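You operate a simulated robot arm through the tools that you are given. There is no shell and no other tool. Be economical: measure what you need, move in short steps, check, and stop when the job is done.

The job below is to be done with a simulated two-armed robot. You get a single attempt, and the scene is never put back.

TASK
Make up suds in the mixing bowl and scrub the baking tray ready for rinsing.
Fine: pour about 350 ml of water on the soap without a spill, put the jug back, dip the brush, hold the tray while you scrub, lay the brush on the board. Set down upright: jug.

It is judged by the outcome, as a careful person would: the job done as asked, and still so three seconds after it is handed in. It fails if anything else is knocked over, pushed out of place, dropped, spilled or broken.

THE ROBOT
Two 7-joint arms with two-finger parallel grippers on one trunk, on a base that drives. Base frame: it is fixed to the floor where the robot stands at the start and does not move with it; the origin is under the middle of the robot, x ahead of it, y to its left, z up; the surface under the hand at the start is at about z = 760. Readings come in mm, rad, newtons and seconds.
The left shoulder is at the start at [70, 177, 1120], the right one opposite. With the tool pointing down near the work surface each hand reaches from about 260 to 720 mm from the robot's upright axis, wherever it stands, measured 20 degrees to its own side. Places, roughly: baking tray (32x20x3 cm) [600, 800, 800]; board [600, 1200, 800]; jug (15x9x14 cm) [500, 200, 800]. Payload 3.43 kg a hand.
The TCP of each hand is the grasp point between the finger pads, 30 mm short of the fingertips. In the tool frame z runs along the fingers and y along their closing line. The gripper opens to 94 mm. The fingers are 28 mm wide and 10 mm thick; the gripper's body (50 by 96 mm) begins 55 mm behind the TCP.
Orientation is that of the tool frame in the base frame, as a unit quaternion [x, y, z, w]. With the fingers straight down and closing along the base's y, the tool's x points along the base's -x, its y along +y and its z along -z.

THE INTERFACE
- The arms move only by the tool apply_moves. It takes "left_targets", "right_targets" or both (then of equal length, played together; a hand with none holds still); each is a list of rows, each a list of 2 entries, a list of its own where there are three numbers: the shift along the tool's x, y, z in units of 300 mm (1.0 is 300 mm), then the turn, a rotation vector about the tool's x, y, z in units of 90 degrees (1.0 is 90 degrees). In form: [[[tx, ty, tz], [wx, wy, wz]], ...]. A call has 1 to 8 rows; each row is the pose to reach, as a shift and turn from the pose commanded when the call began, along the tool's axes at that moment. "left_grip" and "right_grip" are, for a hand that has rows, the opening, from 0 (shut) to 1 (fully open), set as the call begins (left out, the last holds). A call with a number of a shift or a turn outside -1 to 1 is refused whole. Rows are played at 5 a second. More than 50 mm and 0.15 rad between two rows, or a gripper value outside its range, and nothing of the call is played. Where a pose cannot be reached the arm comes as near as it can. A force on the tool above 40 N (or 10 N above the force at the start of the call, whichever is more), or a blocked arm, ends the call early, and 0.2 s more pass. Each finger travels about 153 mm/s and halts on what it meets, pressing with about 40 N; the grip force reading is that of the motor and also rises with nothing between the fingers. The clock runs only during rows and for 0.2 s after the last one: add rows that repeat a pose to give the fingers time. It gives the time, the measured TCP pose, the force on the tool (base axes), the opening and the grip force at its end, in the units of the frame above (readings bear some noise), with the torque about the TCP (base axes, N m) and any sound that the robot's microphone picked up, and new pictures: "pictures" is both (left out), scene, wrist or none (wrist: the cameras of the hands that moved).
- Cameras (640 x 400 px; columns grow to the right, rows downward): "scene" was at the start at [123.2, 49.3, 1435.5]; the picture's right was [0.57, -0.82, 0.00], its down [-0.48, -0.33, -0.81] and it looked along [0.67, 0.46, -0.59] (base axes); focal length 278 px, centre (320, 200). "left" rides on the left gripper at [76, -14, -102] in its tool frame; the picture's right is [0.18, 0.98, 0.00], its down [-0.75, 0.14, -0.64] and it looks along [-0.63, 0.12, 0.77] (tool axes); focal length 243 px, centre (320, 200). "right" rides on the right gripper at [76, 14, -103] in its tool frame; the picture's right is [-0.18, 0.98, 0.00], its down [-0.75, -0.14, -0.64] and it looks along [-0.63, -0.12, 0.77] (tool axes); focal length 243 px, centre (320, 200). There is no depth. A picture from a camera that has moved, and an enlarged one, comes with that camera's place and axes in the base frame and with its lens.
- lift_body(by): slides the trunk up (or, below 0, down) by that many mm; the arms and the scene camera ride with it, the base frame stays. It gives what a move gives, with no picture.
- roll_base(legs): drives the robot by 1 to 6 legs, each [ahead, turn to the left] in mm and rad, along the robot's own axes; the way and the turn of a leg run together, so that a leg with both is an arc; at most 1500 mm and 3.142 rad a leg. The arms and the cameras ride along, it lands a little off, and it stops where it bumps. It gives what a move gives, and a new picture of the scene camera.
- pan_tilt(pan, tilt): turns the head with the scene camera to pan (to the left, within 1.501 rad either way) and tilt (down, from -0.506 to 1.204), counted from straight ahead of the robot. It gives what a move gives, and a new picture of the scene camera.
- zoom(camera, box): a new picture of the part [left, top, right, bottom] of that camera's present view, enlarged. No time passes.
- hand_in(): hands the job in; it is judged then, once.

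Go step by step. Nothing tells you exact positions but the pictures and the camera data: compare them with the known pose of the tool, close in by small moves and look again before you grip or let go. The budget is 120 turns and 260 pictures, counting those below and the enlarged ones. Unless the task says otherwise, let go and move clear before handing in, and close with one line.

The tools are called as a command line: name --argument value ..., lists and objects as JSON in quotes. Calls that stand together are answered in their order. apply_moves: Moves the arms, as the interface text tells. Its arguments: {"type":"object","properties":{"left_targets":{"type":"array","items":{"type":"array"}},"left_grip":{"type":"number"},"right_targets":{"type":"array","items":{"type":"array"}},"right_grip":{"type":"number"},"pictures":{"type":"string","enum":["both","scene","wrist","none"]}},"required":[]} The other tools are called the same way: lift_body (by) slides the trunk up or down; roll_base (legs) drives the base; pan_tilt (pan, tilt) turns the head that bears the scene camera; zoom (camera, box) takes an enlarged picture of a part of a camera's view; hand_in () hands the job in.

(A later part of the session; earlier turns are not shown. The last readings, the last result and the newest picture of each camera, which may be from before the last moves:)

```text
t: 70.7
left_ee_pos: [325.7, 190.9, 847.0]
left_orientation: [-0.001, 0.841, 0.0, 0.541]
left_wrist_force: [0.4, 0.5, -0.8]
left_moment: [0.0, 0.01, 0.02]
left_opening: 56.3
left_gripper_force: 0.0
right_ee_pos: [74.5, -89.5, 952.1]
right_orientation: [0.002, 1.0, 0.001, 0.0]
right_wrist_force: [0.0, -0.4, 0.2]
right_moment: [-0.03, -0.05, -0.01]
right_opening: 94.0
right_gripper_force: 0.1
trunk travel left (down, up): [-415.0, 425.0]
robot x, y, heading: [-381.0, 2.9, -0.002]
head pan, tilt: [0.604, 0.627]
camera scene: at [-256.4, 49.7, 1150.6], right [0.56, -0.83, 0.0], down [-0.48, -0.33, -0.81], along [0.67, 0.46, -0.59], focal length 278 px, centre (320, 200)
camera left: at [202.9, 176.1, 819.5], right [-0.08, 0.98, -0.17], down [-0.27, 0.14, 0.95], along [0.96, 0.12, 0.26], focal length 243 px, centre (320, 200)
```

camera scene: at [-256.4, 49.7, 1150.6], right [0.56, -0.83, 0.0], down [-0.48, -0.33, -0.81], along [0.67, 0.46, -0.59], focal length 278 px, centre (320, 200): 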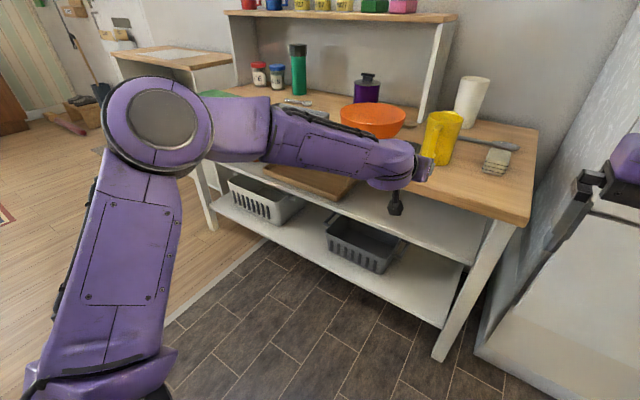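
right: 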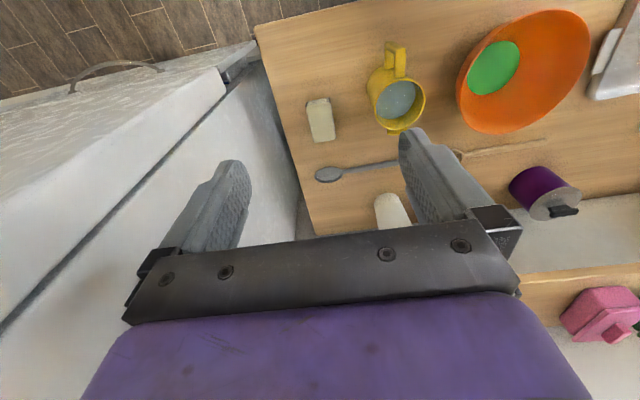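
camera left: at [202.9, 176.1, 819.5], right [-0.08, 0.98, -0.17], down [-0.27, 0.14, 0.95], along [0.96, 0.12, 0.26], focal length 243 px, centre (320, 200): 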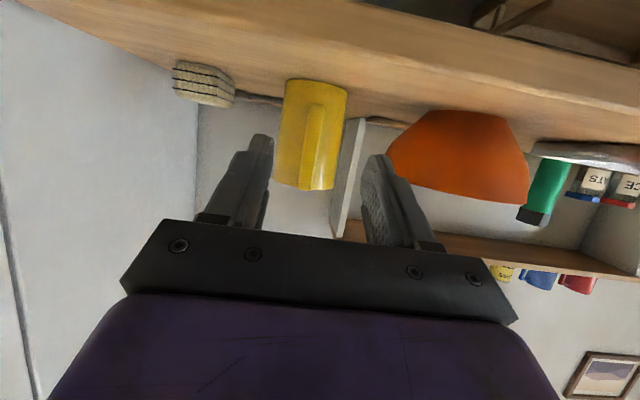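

The jug is back upright in its place. Next the brush near [513, 993], so I'll tuck the left arm up, hand pointing down, before driving along the bench.

lift_body --by 280

apply_moves --left_targets '[[[0.051, 0.054, -0.091], [0, 0.083, 0]], [[0.102, 0.108, -0.183], [0, 0.165, 0]], [[0.152, 0.162, -0.274], [0, 0.248, 0]], [[0.203, 0.217, -0.366], [0, 0.33, 0]], [[0.254, 0.271, -0.457], [0, 0.413, 0]], [[0.305, 0.325, -0.548], [0, 0.495, 0]], [[0.355, 0.379, -0.64], [0, 0.578, 0]], [[0.406, 0.433, -0.731], [0, 0.66, 0]]]' --left_grip 1 --pictures "scene"

```text
t: 73.5
left_ee_pos: [327.7, 190.9, 1127.4]
left_orientation: [0.0, 0.841, 0.0, 0.541]
left_wrist_force: [0.4, 0.0, 0.3]
left_moment: [0.01, 0.01, -0.01]
left_opening: 56.3
left_gripper_force: 0.0
right_ee_pos: [75.9, -90.6, 1231.7]
right_orientation: [0.003, 1.0, 0.001, -0.001]
right_wrist_force: [0.5, -0.3, -0.1]
right_moment: [0.02, -0.02, 0.04]
right_opening: 93.9
right_gripper_force: 0.0
trunk travel left (down, up): [-695.0, 145.0]
robot x, y, heading: [-380.8, 0.3, -0.001]
head pan, tilt: [0.604, 0.627]
```

```text
t: 75.3
left_ee_pos: [73.2, 347.3, 1067.3]
left_orientation: [-0.034, 0.995, 0.015, 0.09]
left_wrist_force: [-0.4, 1.0, -0.6]
left_moment: [-0.04, -0.02, -0.03]
left_opening: 93.9
left_gripper_force: 0.0
left hand out of reach, approached as far as the arm can: row 7, 8
right_ee_pos: [74.2, -85.5, 1231.5]
right_orientation: [0.002, 1.0, -0.001, 0.0]
right_wrist_force: [-0.6, -0.4, 0.7]
right_moment: [-0.06, -0.05, 0.0]
right_opening: 94.1
right_gripper_force: 0.1
trunk travel left (down, up): [-695.0, 145.0]
robot x, y, heading: [-374.7, 1.6, -0.005]
head pan, tilt: [0.604, 0.627]
camera scene: at [-256.4, 53.8, 1430.4], right [0.56, -0.83, 0.0], down [-0.48, -0.33, -0.81], along [0.67, 0.46, -0.59], focal length 278 px, centre (320, 200)
```

scene: 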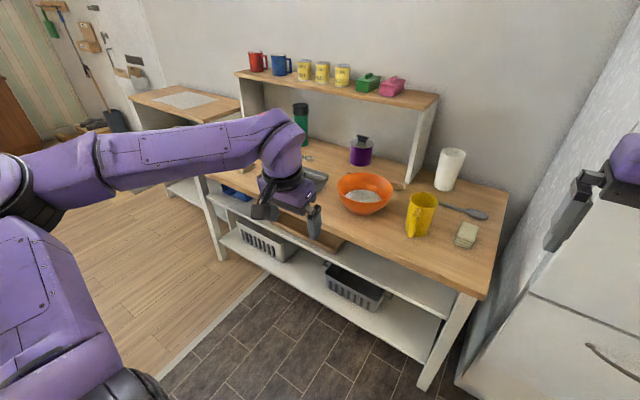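

Hand is tucked and pointing down. Driving: turn left, go along, turn back, to stand at about [-20, 710].

roll_base --legs '[[0, 1.1], [795, 0], [0, -1.1]]'

```text
t: 85.3
left_ee_pos: [430.1, 1078.2, 1067.2]
left_orientation: [-0.038, 0.995, 0.018, 0.089]
left_wrist_force: [0.6, -0.1, -0.1]
left_moment: [0.01, 0.06, -0.01]
left_opening: 94.1
left_gripper_force: 0.2
right_ee_pos: [437.4, 645.6, 1231.0]
right_orientation: [-0.003, 1.0, 0.0, -0.001]
right_wrist_force: [1.0, -1.3, 0.2]
right_moment: [-0.01, -0.03, 0.0]
right_opening: 94.0
right_gripper_force: 0.1
trunk travel left (down, up): [-695.0, 145.0]
robot x, y, heading: [-14.7, 731.5, 0.002]
head pan, tilt: [0.604, 0.627]
camera scene: at [104.4, 780.9, 1430.4], right [0.57, -0.82, 0.0], down [-0.48, -0.34, -0.81], along [0.66, 0.46, -0.59], focal length 278 px, centre (320, 200)
```

scene: 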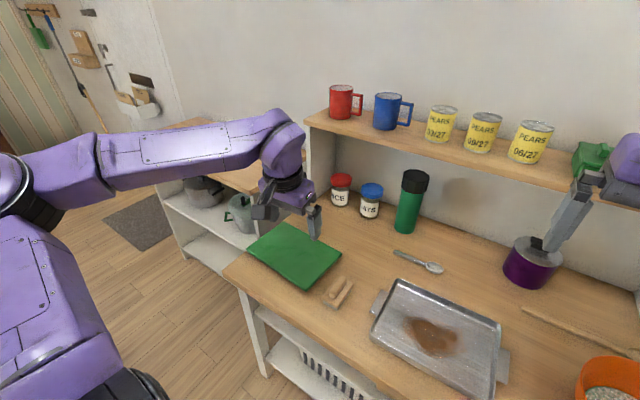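

Now I see the brush beside the board, the tray with a brown stain, and the suds bowl. Enlarging them.

zoom --camera "scene" --box '[230, 210, 410, 330]'

apply_moves --left_targets '[[[0, 0, 0], [0, 0, 0]]]' --pictures "wrist"

pan_tilt --pan 0.1 --tilt 0.85

```text
3.33 times, centred on (320, 270) of scene
camera zoom: at [104.4, 780.9, 1430.4], right [0.57, -0.82, 0.0], down [-0.48, -0.34, -0.81], along [0.66, 0.46, -0.59], focal length 927 px, centre (320, -33)
```

zoom: 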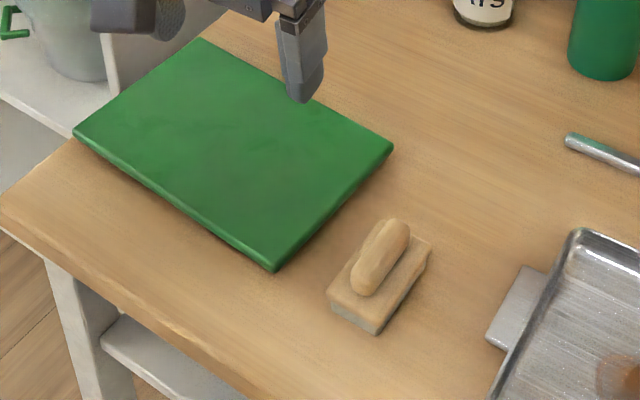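

```text
t: 85.7
left_ee_pos: [429.6, 1077.6, 1066.9]
left_orientation: [-0.039, 0.995, 0.018, 0.09]
left_wrist_force: [-0.6, 0.2, 1.0]
left_moment: [-0.02, -0.01, 0.0]
left_opening: 94.1
left_gripper_force: 0.1
right_ee_pos: [437.3, 646.7, 1231.1]
right_orientation: [-0.002, 1.0, 0.0, -0.001]
right_wrist_force: [0.3, -0.6, 0.0]
right_moment: [0.01, -0.01, -0.02]
right_opening: 93.9
right_gripper_force: 0.0
trunk travel left (down, up): [-695.0, 145.0]
robot x, y, heading: [-15.8, 729.5, 0.005]
head pan, tilt: [0.604, 0.627]
camera left: at [339.9, 1054.5, 1153.6], right [-0.26, 0.97, -0.01], down [0.62, 0.17, 0.77], along [0.74, 0.2, -0.64], focal length 243 px, centre (320, 200)
```

left: 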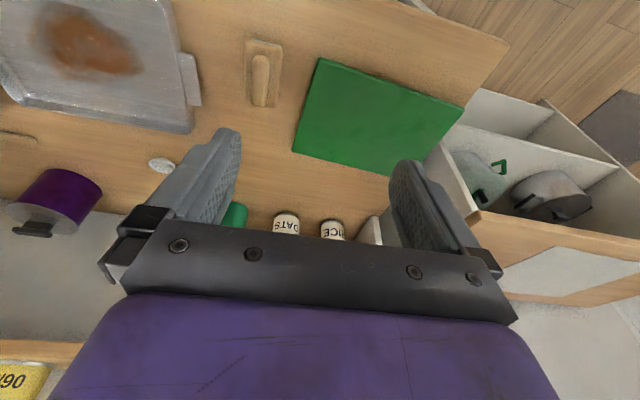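

```text
t: 86.6
left_ee_pos: [430.0, 1077.8, 1066.2]
left_orientation: [-0.038, 0.995, 0.017, 0.088]
left_wrist_force: [0.2, 0.2, 0.4]
left_moment: [0.01, -0.01, -0.04]
left_opening: 94.0
left_gripper_force: 0.1
right_ee_pos: [437.6, 644.6, 1230.0]
right_orientation: [-0.003, 1.0, 0.0, -0.002]
right_wrist_force: [-0.9, 0.2, 0.6]
right_moment: [0.06, -0.01, 0.01]
right_opening: 94.1
right_gripper_force: 0.1
trunk travel left (down, up): [-695.0, 145.0]
robot x, y, heading: [-16.9, 730.2, 0.004]
head pan, tilt: [0.099, 0.85]
camera scene: at [110.2, 739.1, 1411.8], right [0.11, -0.99, 0.0], down [-0.75, -0.08, -0.66], along [0.66, 0.07, -0.75], focal length 278 px, centre (320, 200)
```

scene: 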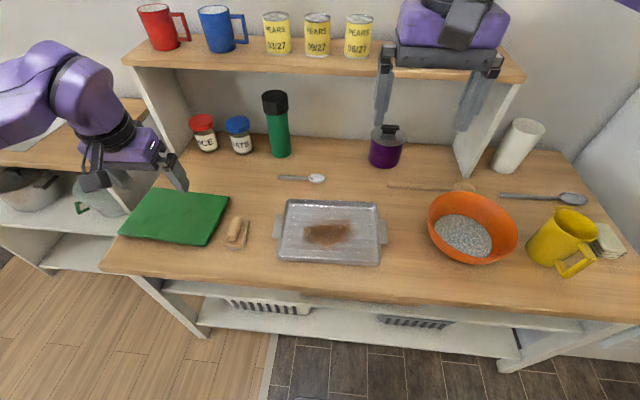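

zoom --camera "scene" --box '[190, 180, 310, 280]'

zoom --camera "scene" --box '[260, 180, 530, 280]'

zoom --camera "left" --box '[200, 20, 340, 130]'

```text
4.00 times, centred on (250, 230) of scene
camera zoom: at [110.2, 739.1, 1411.8], right [0.11, -0.99, 0.0], down [-0.75, -0.08, -0.66], along [0.66, 0.07, -0.75], focal length 1113 px, centre (600, 80)
```

zoom: 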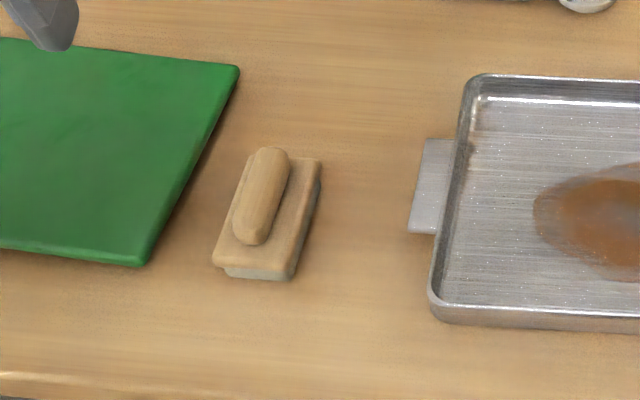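

```text
2.37 times, centred on (395, 230) of scene
camera zoom: at [110.2, 739.1, 1411.8], right [0.11, -0.99, 0.0], down [-0.75, -0.08, -0.66], along [0.66, 0.07, -0.75], focal length 660 px, centre (142, 129)
```

zoom: 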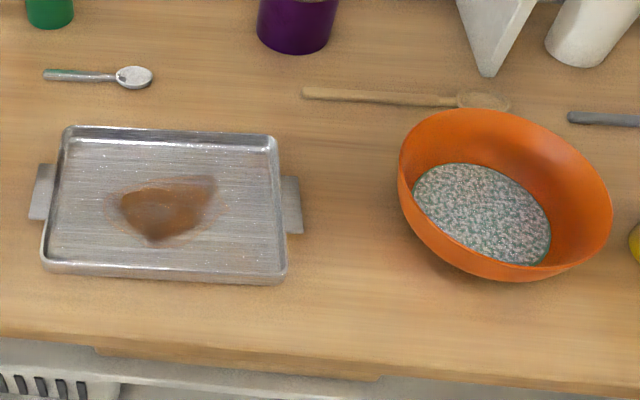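

```text
3.64 times, centred on (270, 75) of left
camera zoom: at [340.1, 1054.2, 1153.6], right [-0.26, 0.97, -0.01], down [0.62, 0.17, 0.77], along [0.74, 0.2, -0.64], focal length 882 px, centre (502, 654)
```

zoom: 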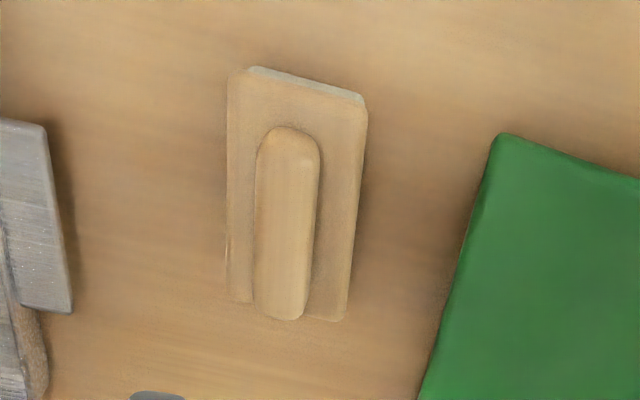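

The brush has a bar grip about 25 mm wide, centred near [520, 1012] with about 6° yaw. Moving the left hand above it.

apply_moves --left_targets '[[[-0.036, -0.052, 0.118], [0.003, 0.023, -0.004]], [[-0.071, -0.104, 0.236], [0.007, 0.046, -0.007]], [[-0.107, -0.155, 0.355], [0.01, 0.07, -0.011]], [[-0.142, -0.207, 0.473], [0.014, 0.093, -0.014]], [[-0.178, -0.259, 0.591], [0.017, 0.116, -0.018]], [[-0.178, -0.259, 0.591], [0.017, 0.116, -0.018]]]'

```text
t: 88.0
left_ee_pos: [520.1, 1013.4, 900.1]
left_orientation: [-0.052, 0.999, -0.002, -0.001]
left_wrist_force: [0.0, -0.2, 0.1]
left_moment: [0.02, -0.03, 0.0]
left_opening: 94.0
left_gripper_force: 0.0
right_ee_pos: [434.5, 646.3, 1231.6]
right_orientation: [-0.002, 1.0, 0.0, 0.0]
right_wrist_force: [-0.4, 0.4, 0.0]
right_moment: [0.01, 0.01, 0.02]
right_opening: 94.2
right_gripper_force: 0.2
trunk travel left (down, up): [-695.0, 145.0]
robot x, y, heading: [-20.5, 731.5, 0.006]
head pan, tilt: [0.099, 0.85]
camera scene: at [109.0, 739.2, 1411.9], right [0.11, -0.99, 0.0], down [-0.75, -0.08, -0.66], along [0.66, 0.07, -0.75], focal length 278 px, centre (320, 200)
camera left: at [447.9, 990.4, 1001.5], right [-0.29, 0.96, 0.0], down [0.74, 0.22, 0.64], along [0.61, 0.18, -0.77], focal length 243 px, centre (320, 200)
```

scene: 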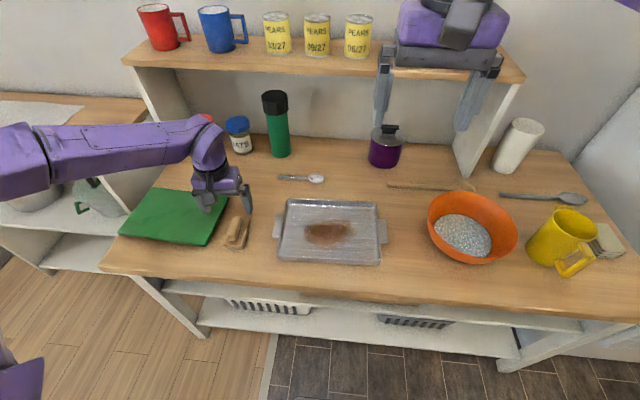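
left: 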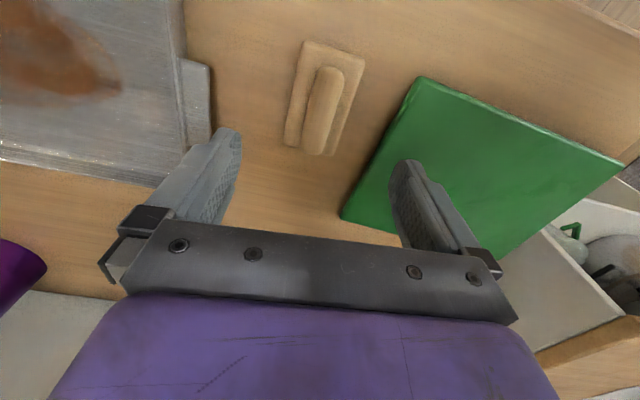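

Well aligned. Narrowing the fingers to clear the board edge and descending.

apply_moves --left_targets '[[[0.002, 0, 0.07], [0, 0, 0]], [[0.004, 0, 0.14], [0, 0, 0]], [[0.007, 0, 0.2], [0, 0, 0]], [[0.007, 0, 0.23], [0, 0, 0]], [[0.007, 0, 0.253], [0, 0, 0]], [[0.007, 0, 0.253], [0, 0, 0]]]' --left_grip 0.55

zoom --camera "scene" --box '[190, 180, 310, 280]'

```text
t: 89.4
left_ee_pos: [519.0, 1011.0, 823.2]
left_orientation: [-0.053, 0.999, -0.001, -0.002]
left_wrist_force: [0.4, 1.0, -0.3]
left_moment: [0.04, 0.03, 0.01]
left_opening: 51.6
left_gripper_force: 0.0
right_ee_pos: [437.4, 646.4, 1230.0]
right_orientation: [-0.002, 1.0, 0.0, -0.002]
right_wrist_force: [0.3, 0.5, -0.1]
right_moment: [-0.02, 0.01, 0.01]
right_opening: 94.0
right_gripper_force: 0.1
trunk travel left (down, up): [-695.0, 145.0]
robot x, y, heading: [-18.9, 728.5, 0.012]
head pan, tilt: [0.099, 0.85]
camera scene: at [110.3, 738.9, 1411.8], right [0.11, -0.99, 0.0], down [-0.75, -0.08, -0.66], along [0.66, 0.07, -0.75], focal length 278 px, centre (320, 200)
camera left: at [445.7, 989.5, 926.8], right [-0.29, 0.96, 0.0], down [0.74, 0.22, 0.64], along [0.61, 0.18, -0.77], focal length 243 px, centre (320, 200)
```

scene: 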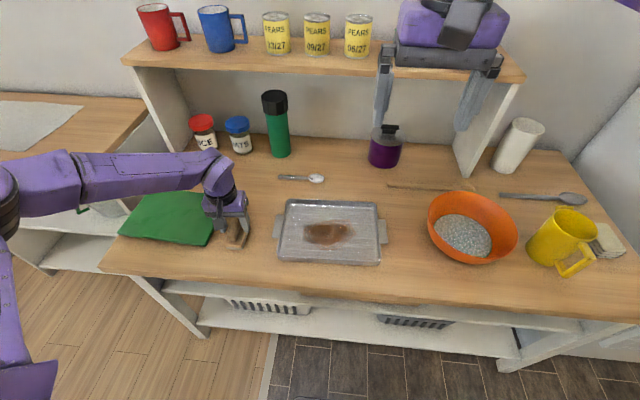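
left: 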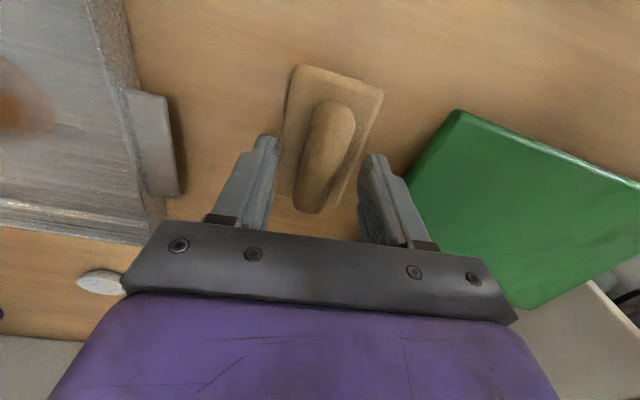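

```text
4.00 times, centred on (250, 230) of scene
camera zoom: at [110.3, 738.9, 1411.8], right [0.11, -0.99, 0.0], down [-0.75, -0.08, -0.66], along [0.66, 0.07, -0.75], focal length 1113 px, centre (600, 80)
```

zoom: 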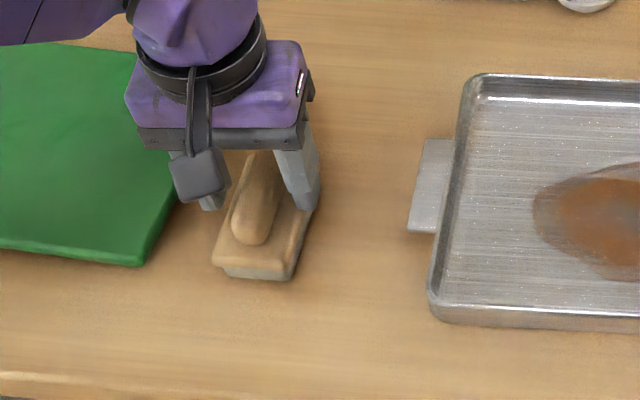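

Fingertips straddle the bar but high (bar top about z=795). Narrowing a bit and creeping down about 10 mm.

apply_moves --left_targets '[[[0, 0.003, 0], [0, 0, 0]], [[0, 0.003, 0.01], [0, 0, 0]], [[0, 0.003, 0.02], [0, 0, 0]], [[0, 0.003, 0.033], [0, 0, 0]], [[0, 0.003, 0.033], [0, 0, 0]]]' --left_grip 0.42 --pictures "wrist"

zoom --camera "scene" --box '[190, 180, 310, 280]'

```text
t: 90.8
left_ee_pos: [519.6, 1011.3, 819.7]
left_orientation: [-0.054, 0.999, -0.003, 0.005]
left_wrist_force: [-6.1, -0.8, 18.3]
left_moment: [0.13, 0.39, 0.17]
left_opening: 39.8
left_gripper_force: 1.0
right_ee_pos: [433.8, 643.7, 1232.5]
right_orientation: [-0.003, 1.0, 0.001, 0.0]
right_wrist_force: [0.1, -0.4, -0.1]
right_moment: [-0.03, 0.0, 0.03]
right_opening: 94.2
right_gripper_force: 0.1
trunk travel left (down, up): [-695.0, 145.0]
robot x, y, heading: [-18.7, 730.8, 0.01]
head pan, tilt: [0.099, 0.85]
stopped in row 5 (left hand): the force on the tool passed its limit at 41 N (the readings are from after the stop); the commanded pose is now the measured one
camera left: at [445.4, 989.5, 921.3], right [-0.29, 0.96, -0.01], down [0.73, 0.22, 0.65], along [0.62, 0.18, -0.76], focal length 243 px, centre (320, 200)
```

left: 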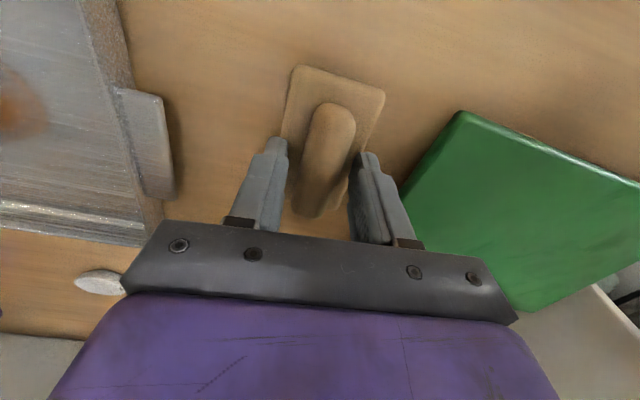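

```text
4.00 times, centred on (250, 230) of scene
camera zoom: at [106.5, 737.9, 1411.9], right [0.11, -0.99, 0.0], down [-0.75, -0.08, -0.66], along [0.66, 0.07, -0.75], focal length 1113 px, centre (600, 80)
```

zoom: 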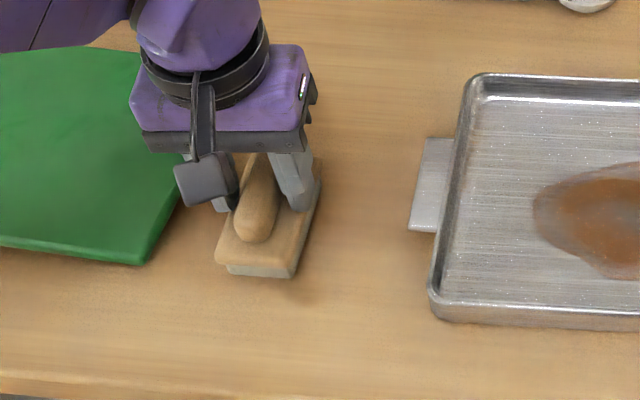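

Contact puts the block top at about z=790. Lifting 3 mm and closing on the bar.

apply_moves --left_targets '[[[0, 0, -0.01], [0, 0, 0]], [[0, 0, -0.01], [0, 0, 0]], [[0, 0, -0.01], [0, 0, 0]]]' --pictures "none"

apply_moves --left_targets '[[[0, 0, 0], [0, 0, 0]], [[0, 0, 0], [0, 0, 0]], [[0, 0, 0], [0, 0, 0]]]' --left_grip 0 --pictures "wrist"

```text
t: 91.6
left_ee_pos: [521.9, 1012.4, 820.0]
left_orientation: [-0.053, 0.999, -0.001, 0.002]
left_wrist_force: [-1.9, -0.7, 2.8]
left_moment: [0.03, 0.09, 0.03]
left_opening: 39.4
left_gripper_force: 0.0
right_ee_pos: [436.1, 645.3, 1230.8]
right_orientation: [-0.003, 1.0, 0.001, 0.0]
right_wrist_force: [0.2, -0.1, -0.3]
right_moment: [-0.04, -0.01, -0.03]
right_opening: 94.1
right_gripper_force: 0.1
trunk travel left (down, up): [-695.0, 145.0]
robot x, y, heading: [-19.8, 728.9, 0.003]
head pan, tilt: [0.099, 0.85]
```

```text
t: 92.4
left_ee_pos: [521.1, 1012.1, 820.9]
left_orientation: [-0.054, 0.999, -0.003, 0.004]
left_wrist_force: [4.6, 0.9, 7.9]
left_moment: [0.24, -0.46, -0.04]
left_opening: 20.8
left_gripper_force: 39.7
right_ee_pos: [436.6, 645.3, 1232.2]
right_orientation: [-0.003, 1.0, 0.002, 0.0]
right_wrist_force: [0.9, 0.1, -0.5]
right_moment: [-0.03, 0.01, 0.02]
right_opening: 93.9
right_gripper_force: 0.0
trunk travel left (down, up): [-695.0, 145.0]
robot x, y, heading: [-18.2, 730.6, 0.007]
head pan, tilt: [0.099, 0.85]
camera left: at [447.8, 990.5, 922.6], right [-0.29, 0.96, 0.0], down [0.73, 0.22, 0.65], along [0.62, 0.18, -0.76], focal length 243 px, centre (320, 200)
```

left: 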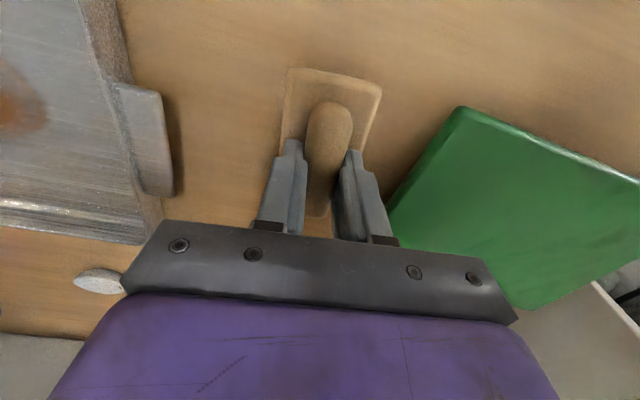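

Brush is in hand (bristles about 61 mm below the TCP). Lifting it well clear, then turning right toward the bowl.

apply_moves --left_targets '[[[0, 0, -0.06], [0, 0, 0]], [[0, 0, -0.15], [0, 0, 0]], [[0, 0, -0.3], [0, 0, 0]], [[0, 0, -0.45], [0, 0, 0]], [[0, 0, -0.6], [0, 0, 0]], [[0, 0, -0.6], [0, 0, 0]]]' --pictures "wrist"

roll_base --legs '[[0, -0.7]]'

```text
t: 93.8
left_ee_pos: [520.8, 1013.6, 1000.5]
left_orientation: [-0.054, 0.999, -0.002, 0.002]
left_wrist_force: [0.4, 0.4, -0.9]
left_moment: [0.01, 0.0, 0.02]
left_opening: 21.1
left_gripper_force: 40.0
right_ee_pos: [437.6, 646.5, 1231.0]
right_orientation: [-0.003, 1.0, 0.0, -0.001]
right_wrist_force: [-0.1, -0.6, -0.3]
right_moment: [0.01, 0.0, 0.01]
right_opening: 93.9
right_gripper_force: 0.0
trunk travel left (down, up): [-695.0, 145.0]
robot x, y, heading: [-20.2, 732.7, 0.006]
head pan, tilt: [0.099, 0.85]
camera left: at [447.5, 992.0, 1102.0], right [-0.29, 0.96, 0.0], down [0.73, 0.22, 0.64], along [0.62, 0.18, -0.76], focal length 243 px, centre (320, 200)
```

left: 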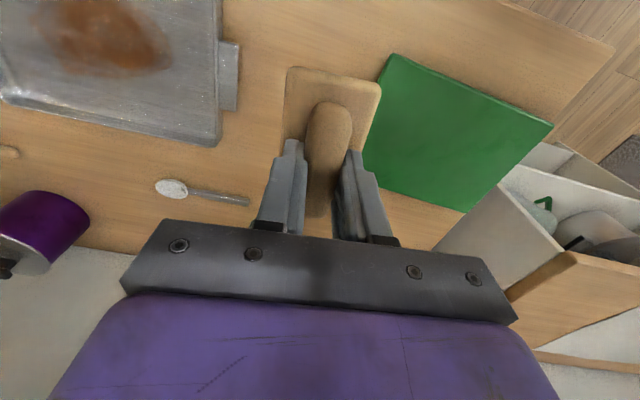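

```text
t: 96.0
left_ee_pos: [576.7, 604.4, 999.1]
left_orientation: [0.289, 0.957, -0.003, 0.001]
left_wrist_force: [0.4, -0.7, -0.4]
left_moment: [-0.02, -0.01, 0.02]
left_opening: 20.7
left_gripper_force: 40.3
right_ee_pos: [277.4, 373.9, 1231.3]
right_orientation: [0.337, 0.942, 0.0, -0.001]
right_wrist_force: [0.2, -0.2, -0.2]
right_moment: [0.0, -0.03, -0.04]
right_opening: 94.1
right_gripper_force: 0.1
trunk travel left (down, up): [-695.0, 145.0]
robot x, y, heading: [-20.0, 729.7, -0.686]
head pan, tilt: [0.099, 0.85]
camera scene: at [86.8, 655.4, 1411.7], right [-0.55, -0.83, 0.0], down [-0.63, 0.41, -0.66], along [0.55, -0.36, -0.75], focal length 278 px, centre (320, 200)
```

scene: 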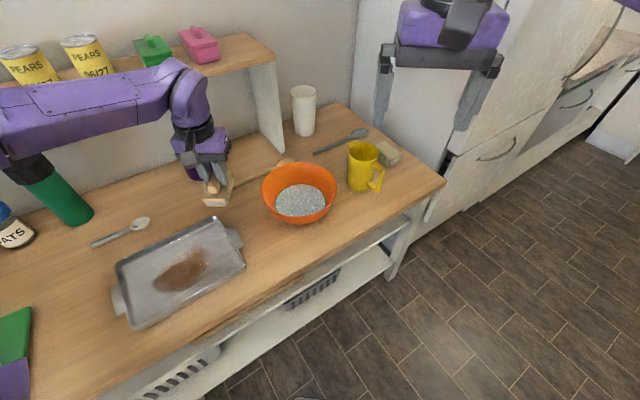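

Brush is over the bench clear of everything. The bowl axis is about [552, 411] with suds at about z=815. Moving the brush over it.

apply_moves --left_targets '[[[-0.061, -0.117, 0], [0, 0, 0]], [[-0.121, -0.233, 0], [0, 0, 0]], [[-0.182, -0.35, 0], [0, 0, 0]], [[-0.242, -0.466, 0], [0, 0, 0]], [[-0.303, -0.583, 0.03], [0, 0, 0]], [[-0.303, -0.583, 0.1], [0, 0, 0]], [[-0.303, -0.583, 0.13], [0, 0, 0]], [[-0.303, -0.583, 0.13], [0, 0, 0]]]'

```text
t: 97.8
left_ee_pos: [555.5, 409.1, 963.4]
left_orientation: [0.289, 0.957, -0.002, 0.002]
left_wrist_force: [-0.2, 0.1, -1.4]
left_moment: [0.03, 0.01, 0.02]
left_opening: 20.7
left_gripper_force: 40.0
left hand out of reach, approached as far as the arm can: row 5
right_ee_pos: [277.3, 375.6, 1231.4]
right_orientation: [0.335, 0.942, 0.0, -0.001]
right_wrist_force: [0.7, 0.6, -0.6]
right_moment: [0.04, -0.02, -0.01]
right_opening: 94.3
right_gripper_force: 0.1
trunk travel left (down, up): [-695.0, 145.0]
robot x, y, heading: [-21.2, 730.4, -0.681]
head pan, tilt: [0.099, 0.85]
camera scene: at [86.5, 655.8, 1411.8], right [-0.55, -0.83, 0.0], down [-0.63, 0.41, -0.66], along [0.55, -0.36, -0.75], focal length 278 px, centre (320, 200)
camera left: at [485.6, 439.7, 1064.2], right [0.39, 0.92, 0.0], down [0.7, -0.3, 0.65], along [0.59, -0.25, -0.76], focal length 243 px, centre (320, 200)
```

scene: 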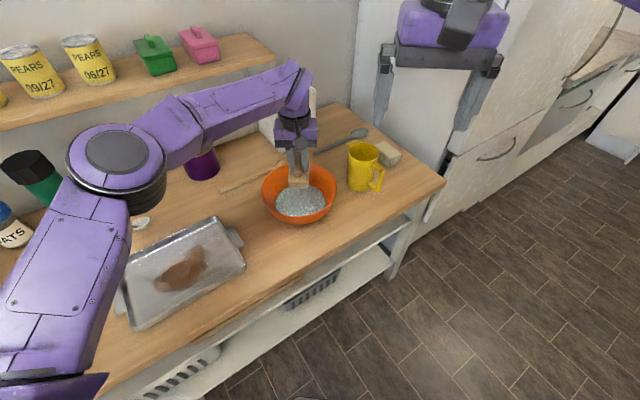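
left: 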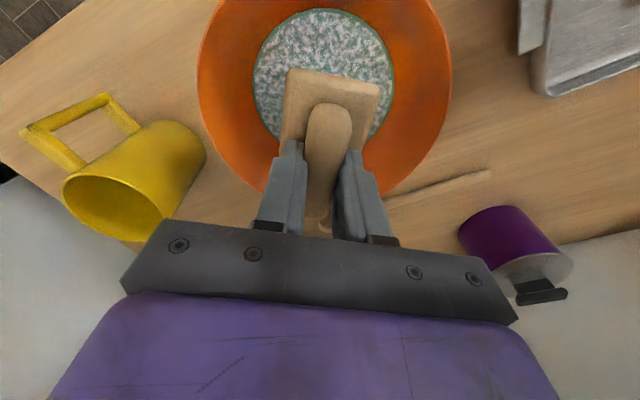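

apply_moves --left_targets '[[[0.017, 0, 0.08], [0, 0, 0]], [[0.017, 0, 0.16], [0, 0, 0]], [[0.017, 0, 0.227], [0, 0, 0]], [[0.017, 0, 0.227], [0, 0, 0]]]'

zoom --camera "scene" --box '[230, 130, 370, 240]'

```text
t: 98.8
left_ee_pos: [551.6, 411.2, 893.4]
left_orientation: [0.289, 0.957, -0.002, 0.001]
left_wrist_force: [0.1, 0.4, -1.2]
left_moment: [0.0, 0.04, -0.03]
left_opening: 21.0
left_gripper_force: 39.8
right_ee_pos: [277.8, 374.5, 1231.7]
right_orientation: [0.337, 0.941, 0.0, 0.0]
right_wrist_force: [0.1, 0.4, 0.0]
right_moment: [-0.02, 0.0, 0.0]
right_opening: 94.0
right_gripper_force: 0.1
trunk travel left (down, up): [-695.0, 145.0]
robot x, y, heading: [-20.2, 729.1, -0.683]
head pan, tilt: [0.099, 0.85]
camera scene: at [86.4, 655.4, 1411.8], right [-0.55, -0.83, 0.0], down [-0.63, 0.41, -0.66], along [0.55, -0.36, -0.75], focal length 278 px, centre (320, 200)
camera left: at [481.9, 441.7, 995.8], right [0.39, 0.92, 0.0], down [0.7, -0.29, 0.65], along [0.59, -0.25, -0.76], focal length 243 px, centre (320, 200)
```

scene: 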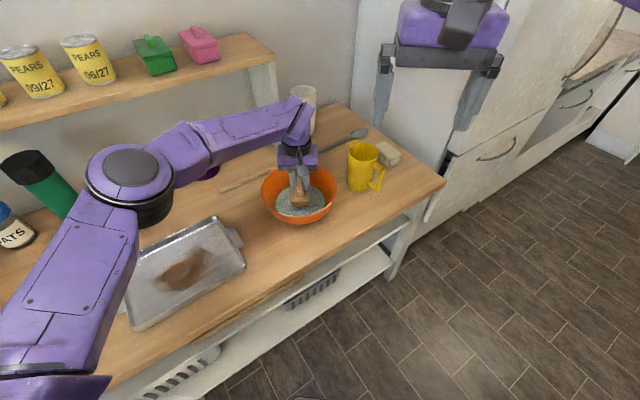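
left: 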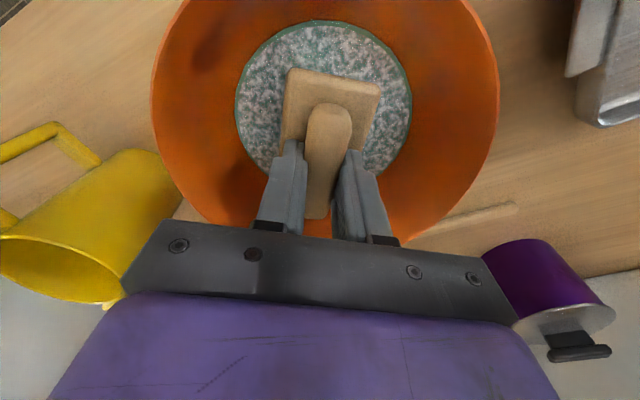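

```text
3.64 times, centred on (300, 185) of scene
camera zoom: at [86.4, 655.4, 1411.8], right [-0.55, -0.83, 0.0], down [-0.63, 0.41, -0.66], along [0.55, -0.36, -0.75], focal length 1012 px, centre (393, 254)
```

zoom: 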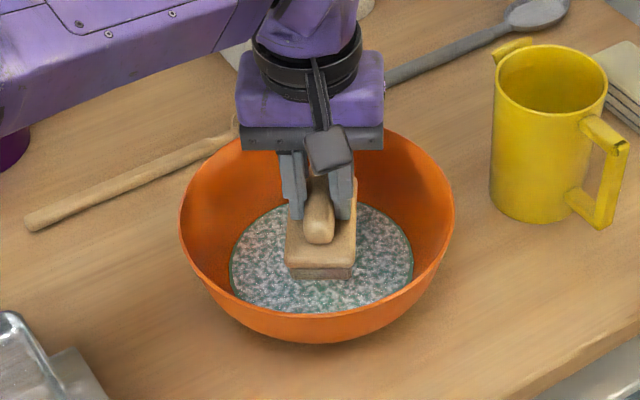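

The brush sits within the suds disc. Lowering into the suds gently.

apply_moves --left_targets '[[[0.017, 0, 0.03], [0, 0, 0]], [[0.017, 0, 0.06], [0, 0, 0]], [[0.017, 0, 0.09], [0, 0, 0]], [[0.017, 0, 0.1], [0, 0, 0]]]' --pictures "none"

zoom --camera "scene" --box '[230, 130, 370, 240]'

```text
t: 99.8
left_ee_pos: [548.2, 413.6, 864.2]
left_orientation: [0.29, 0.957, -0.003, 0.002]
left_wrist_force: [-0.1, -0.1, -0.5]
left_moment: [0.0, 0.01, -0.01]
left_opening: 20.9
left_gripper_force: 40.3
right_ee_pos: [278.1, 375.3, 1231.5]
right_orientation: [0.337, 0.942, 0.0, -0.001]
right_wrist_force: [0.3, 0.2, -1.1]
right_moment: [0.0, 0.04, -0.02]
right_opening: 93.8
right_gripper_force: 0.1
trunk travel left (down, up): [-695.0, 145.0]
robot x, y, heading: [-17.7, 729.6, -0.684]
head pan, tilt: [0.099, 0.85]
```

```text
3.64 times, centred on (300, 185) of scene
camera zoom: at [86.6, 655.2, 1411.8], right [-0.55, -0.83, 0.0], down [-0.63, 0.42, -0.66], along [0.55, -0.36, -0.75], focal length 1012 px, centre (393, 254)
```

zoom: 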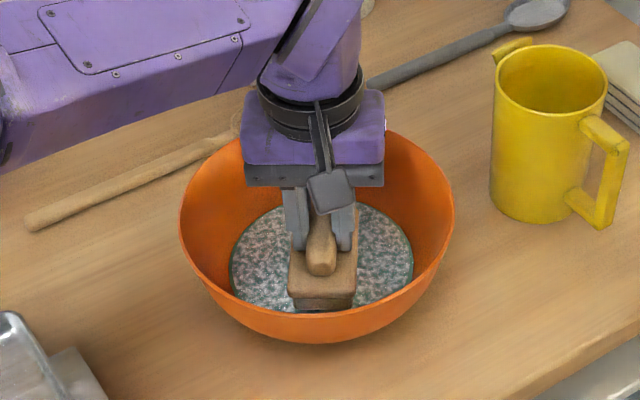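

The near end is close to the suds edge; shifting 9 mm away before the final dip.

apply_moves --left_targets '[[[-0.03, 0, 0], [0, 0, 0]], [[-0.03, 0, 0.025], [0, 0, 0]], [[-0.03, 0, 0.05], [0, 0, 0]], [[-0.03, 0, 0.05], [0, 0, 0]]]' --pictures "wrist"

zoom --camera "scene" --box '[230, 130, 370, 240]'

```text
t: 100.8
left_ee_pos: [556.2, 407.9, 849.6]
left_orientation: [0.289, 0.957, -0.002, 0.002]
left_wrist_force: [-0.1, -0.2, -1.2]
left_moment: [0.0, 0.02, -0.01]
left_opening: 20.9
left_gripper_force: 39.8
right_ee_pos: [278.2, 373.8, 1230.7]
right_orientation: [0.336, 0.942, 0.0, -0.001]
right_wrist_force: [-0.1, 0.1, 0.0]
right_moment: [-0.02, -0.05, 0.0]
right_opening: 93.9
right_gripper_force: 0.1
trunk travel left (down, up): [-695.0, 145.0]
robot x, y, heading: [-17.8, 730.7, -0.684]
head pan, tilt: [0.099, 0.85]
camera left: at [485.5, 439.0, 951.3], right [0.39, 0.92, 0.0], down [0.7, -0.3, 0.65], along [0.59, -0.25, -0.76], focal length 243 px, centre (320, 200)
```

left: 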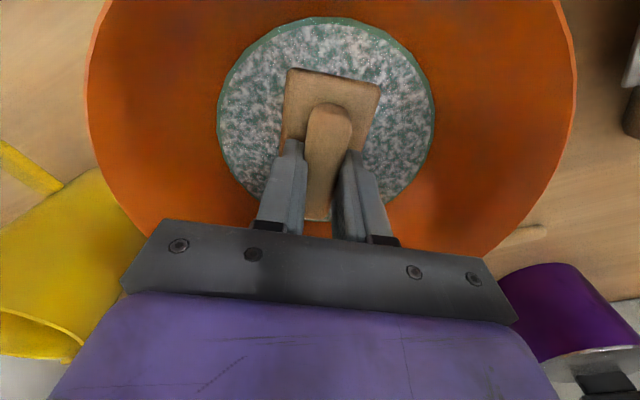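

```text
3.64 times, centred on (300, 185) of scene
camera zoom: at [86.5, 655.1, 1411.8], right [-0.55, -0.83, 0.0], down [-0.63, 0.42, -0.66], along [0.55, -0.36, -0.75], focal length 1012 px, centre (393, 254)
```

zoom: 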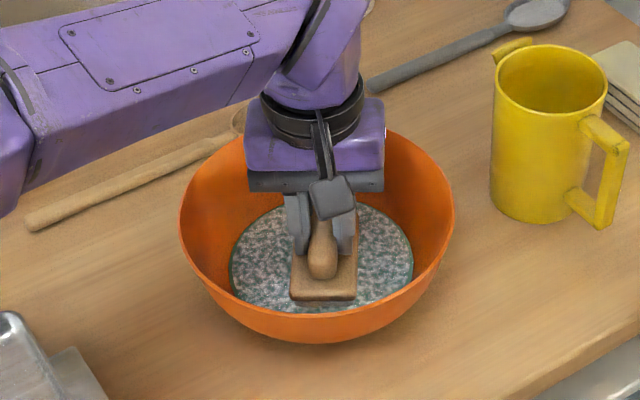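

By disc sizes in successive wrist views, the suds surface is at z≈790 and the bristles are just touching. Centring 6 mm and dipping 11 mm deeper.

apply_moves --left_targets '[[[0.02, 0.008, 0], [0, 0, 0]], [[0.02, 0.008, 0.015], [0, 0, 0]], [[0.02, 0.008, 0.03], [0, 0, 0]], [[0.02, 0.008, 0.037], [0, 0, 0]], [[0.02, 0.008, 0.037], [0, 0, 0]], [[0.02, 0.008, 0.037], [0, 0, 0]]]' --pictures "wrist"

zoom --camera "scene" --box '[230, 130, 370, 240]'

```text
t: 102.2
left_ee_pos: [553.6, 414.4, 839.0]
left_orientation: [0.289, 0.957, -0.002, 0.002]
left_wrist_force: [2.9, -0.6, 3.1]
left_moment: [-0.05, -0.01, 0.01]
left_opening: 21.2
left_gripper_force: 39.9
right_ee_pos: [277.6, 375.0, 1231.0]
right_orientation: [0.336, 0.942, 0.0, 0.0]
right_wrist_force: [-0.4, -0.4, -0.5]
right_moment: [-0.01, 0.01, -0.03]
right_opening: 94.1
right_gripper_force: 0.0
trunk travel left (down, up): [-695.0, 145.0]
robot x, y, heading: [-18.1, 730.6, -0.684]
head pan, tilt: [0.099, 0.85]
camera left: at [482.1, 444.6, 940.2], right [0.39, 0.92, 0.0], down [0.7, -0.29, 0.65], along [0.59, -0.25, -0.76], focal length 243 px, centre (320, 200)
```

left: 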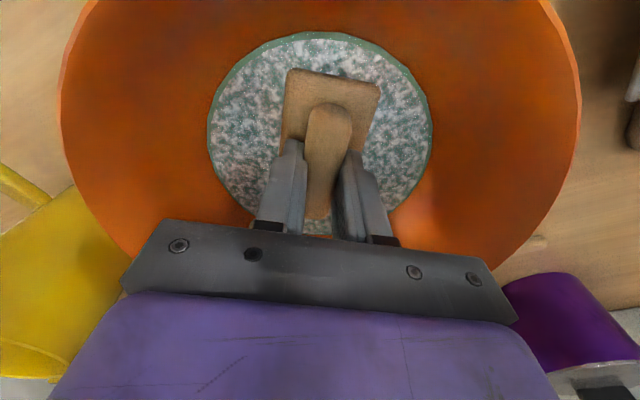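

```text
3.64 times, centred on (300, 185) of scene
camera zoom: at [86.7, 655.4, 1411.8], right [-0.55, -0.83, 0.0], down [-0.63, 0.41, -0.66], along [0.55, -0.36, -0.75], focal length 1012 px, centre (393, 254)
```

zoom: 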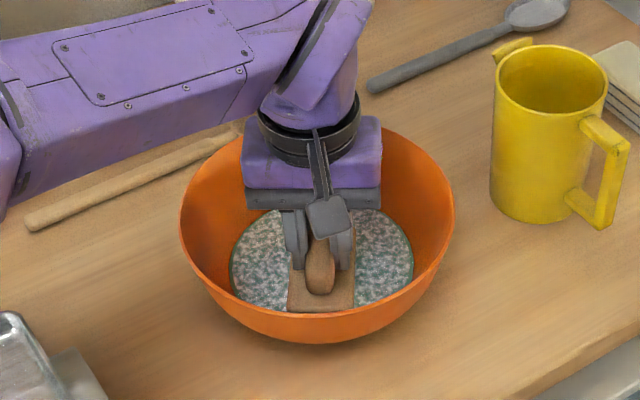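

Slight contact with the near bowl wall (about 4 N), so easing away from it, a short soak, then lifting straight up.

apply_moves --left_targets '[[[-0.013, 0, -0.005], [0, 0, 0]], [[-0.03, 0, -0.005], [0, 0, 0]], [[-0.03, 0, 0.005], [0, 0, 0]], [[-0.03, 0, 0.005], [0, 0, 0]], [[-0.03, 0, 0.005], [0, 0, 0]]]' --pictures "none"

zoom --camera "scene" --box '[230, 130, 370, 240]'

```text
t: 103.5
left_ee_pos: [559.6, 409.3, 835.8]
left_orientation: [0.289, 0.957, -0.001, 0.002]
left_wrist_force: [0.1, 0.6, -0.8]
left_moment: [-0.01, -0.03, -0.03]
left_opening: 20.9
left_gripper_force: 40.2
right_ee_pos: [277.5, 373.9, 1229.7]
right_orientation: [0.336, 0.942, 0.001, -0.001]
right_wrist_force: [-0.8, -0.2, 0.9]
right_moment: [-0.03, -0.01, -0.01]
right_opening: 94.0
right_gripper_force: 0.0
trunk travel left (down, up): [-695.0, 145.0]
robot x, y, heading: [-16.8, 730.1, -0.689]
head pan, tilt: [0.099, 0.85]
```

```text
3.64 times, centred on (300, 185) of scene
camera zoom: at [86.6, 655.2, 1411.8], right [-0.55, -0.83, 0.0], down [-0.63, 0.42, -0.66], along [0.55, -0.36, -0.75], focal length 1012 px, centre (393, 254)
```

zoom: 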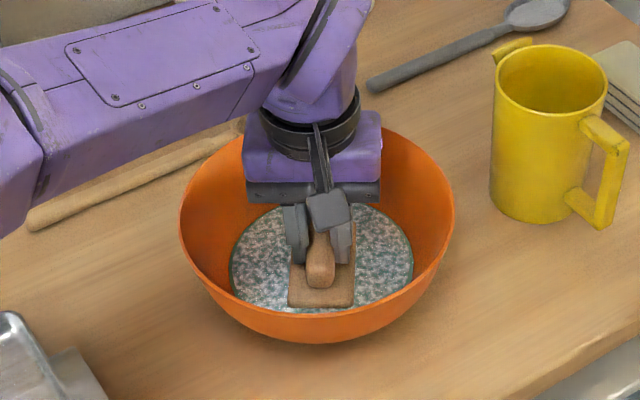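

Bristles are soaked (brush darkened) with no contact. Lifting over the bowl, pausing for drips, then moving toward the tray.

apply_moves --left_targets '[[[0, 0, -0.05], [0, 0, 0]], [[0, 0, -0.12], [0, 0, 0]], [[0, 0, -0.12], [0, 0, 0]], [[0, 0, -0.12], [0, 0, 0]], [[0, 0, -0.25], [0, 0, 0]], [[0, 0, -0.38], [0, 0, 0]], [[0, 0, -0.43], [0, 0, 0]], [[0, 0, -0.43], [0, 0, 0]]]' --pictures "none"

apply_moves --left_targets '[[[0.066, 0.126, 0], [0, 0, 0]], [[0.133, 0.25, 0], [0, 0, 0]], [[0.2, 0.377, 0], [0, 0, 0]], [[0.266, 0.503, 0], [0, 0, 0]], [[0.266, 0.503, 0], [0, 0, 0]]]'

```text
t: 105.2
left_ee_pos: [559.2, 409.9, 958.4]
left_orientation: [0.288, 0.958, -0.003, 0.002]
left_wrist_force: [0.2, 0.4, -0.2]
left_moment: [-0.02, 0.06, -0.02]
left_opening: 20.8
left_gripper_force: 40.3
left hand out of reach, approached as far as the arm can: row 7, 8
right_ee_pos: [278.2, 373.8, 1230.2]
right_orientation: [0.336, 0.942, 0.0, 0.0]
right_wrist_force: [0.1, -0.7, 0.5]
right_moment: [0.01, 0.01, 0.0]
right_opening: 94.0
right_gripper_force: 0.1
trunk travel left (down, up): [-695.0, 145.0]
robot x, y, heading: [-17.8, 729.2, -0.685]
head pan, tilt: [0.099, 0.85]
```

```text
t: 106.5
left_ee_pos: [576.1, 577.4, 960.2]
left_orientation: [0.288, 0.958, -0.002, 0.001]
left_wrist_force: [0.3, 0.1, -1.2]
left_moment: [0.0, 0.0, -0.01]
left_opening: 21.0
left_gripper_force: 39.8
right_ee_pos: [277.3, 373.5, 1230.7]
right_orientation: [0.337, 0.942, 0.001, 0.0]
right_wrist_force: [0.4, -1.1, -0.1]
right_moment: [0.03, 0.01, -0.01]
right_opening: 94.1
right_gripper_force: 0.1
trunk travel left (down, up): [-695.0, 145.0]
robot x, y, heading: [-17.7, 729.9, -0.678]
head pan, tilt: [0.099, 0.85]
camera scene: at [86.4, 653.7, 1411.7], right [-0.55, -0.83, 0.0], down [-0.63, 0.42, -0.66], along [0.55, -0.36, -0.75], focal length 278 px, centre (320, 200)
camera left: at [506.3, 608.7, 1061.3], right [0.39, 0.92, 0.0], down [0.7, -0.3, 0.64], along [0.59, -0.25, -0.76], focal length 243 px, centre (320, 200)
```

scene: 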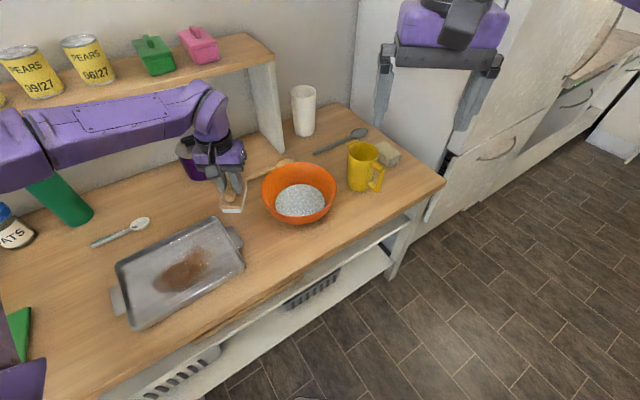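
left: 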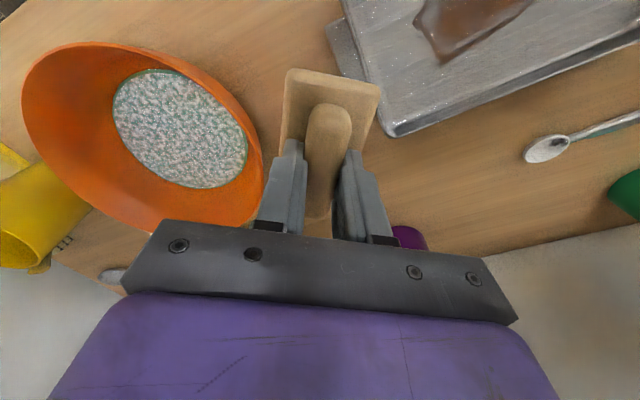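

Turning back to face the tray.

roll_base --legs '[[0, 0.683]]'

zoom --camera "scene" --box '[250, 180, 430, 290]'

zoom --camera "right" --box '[0, 0, 640, 400]'

```text
t: 108.7
left_ee_pos: [540.4, 986.0, 959.8]
left_orientation: [-0.046, 0.999, -0.002, 0.003]
left_wrist_force: [0.0, 0.8, -2.0]
left_moment: [-0.01, -0.02, 0.03]
left_opening: 20.9
left_gripper_force: 40.1
right_ee_pos: [435.3, 639.9, 1231.0]
right_orientation: [0.004, 1.0, 0.0, -0.001]
right_wrist_force: [-0.5, 0.0, 0.1]
right_moment: [-0.03, 0.0, 0.01]
right_opening: 94.3
right_gripper_force: 0.0
trunk travel left (down, up): [-695.0, 145.0]
robot x, y, heading: [-17.1, 732.3, -0.007]
head pan, tilt: [0.099, 0.85]
camera scene: at [110.5, 737.3, 1411.8], right [0.09, -1.0, 0.0], down [-0.75, -0.07, -0.66], along [0.66, 0.06, -0.75], focal length 278 px, centre (320, 200)
```

scene: 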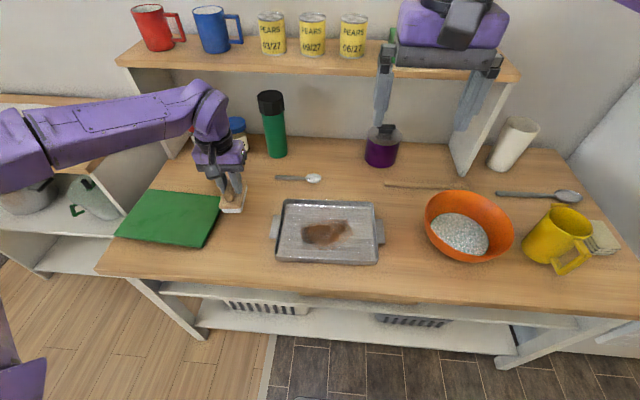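

```text
3.56 times, centred on (340, 235) of scene
camera zoom: at [110.5, 737.3, 1411.8], right [0.09, -1.0, 0.0], down [-0.75, -0.07, -0.66], along [0.66, 0.06, -0.75], focal length 989 px, centre (249, 76)
```

zoom: 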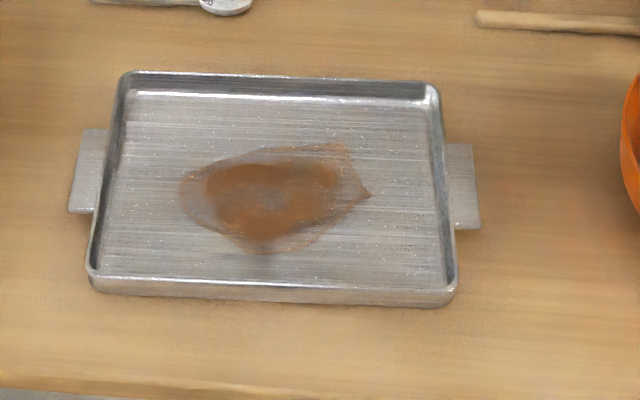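

```text
1.00 times, centred on (320, 200) of right (not enlarged: the box is as wide or as high as the picture)
camera zoom: at [360.7, 655.4, 1334.9], right [0.19, 0.98, 0.0], down [0.75, -0.15, 0.64], along [0.63, -0.12, -0.77], focal length 243 px, centre (320, 200)
```

zoom: 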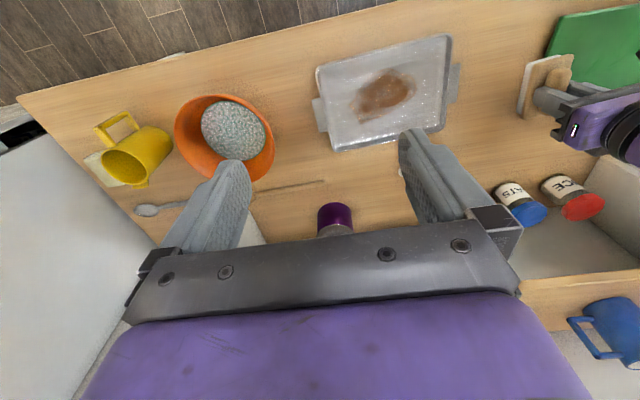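

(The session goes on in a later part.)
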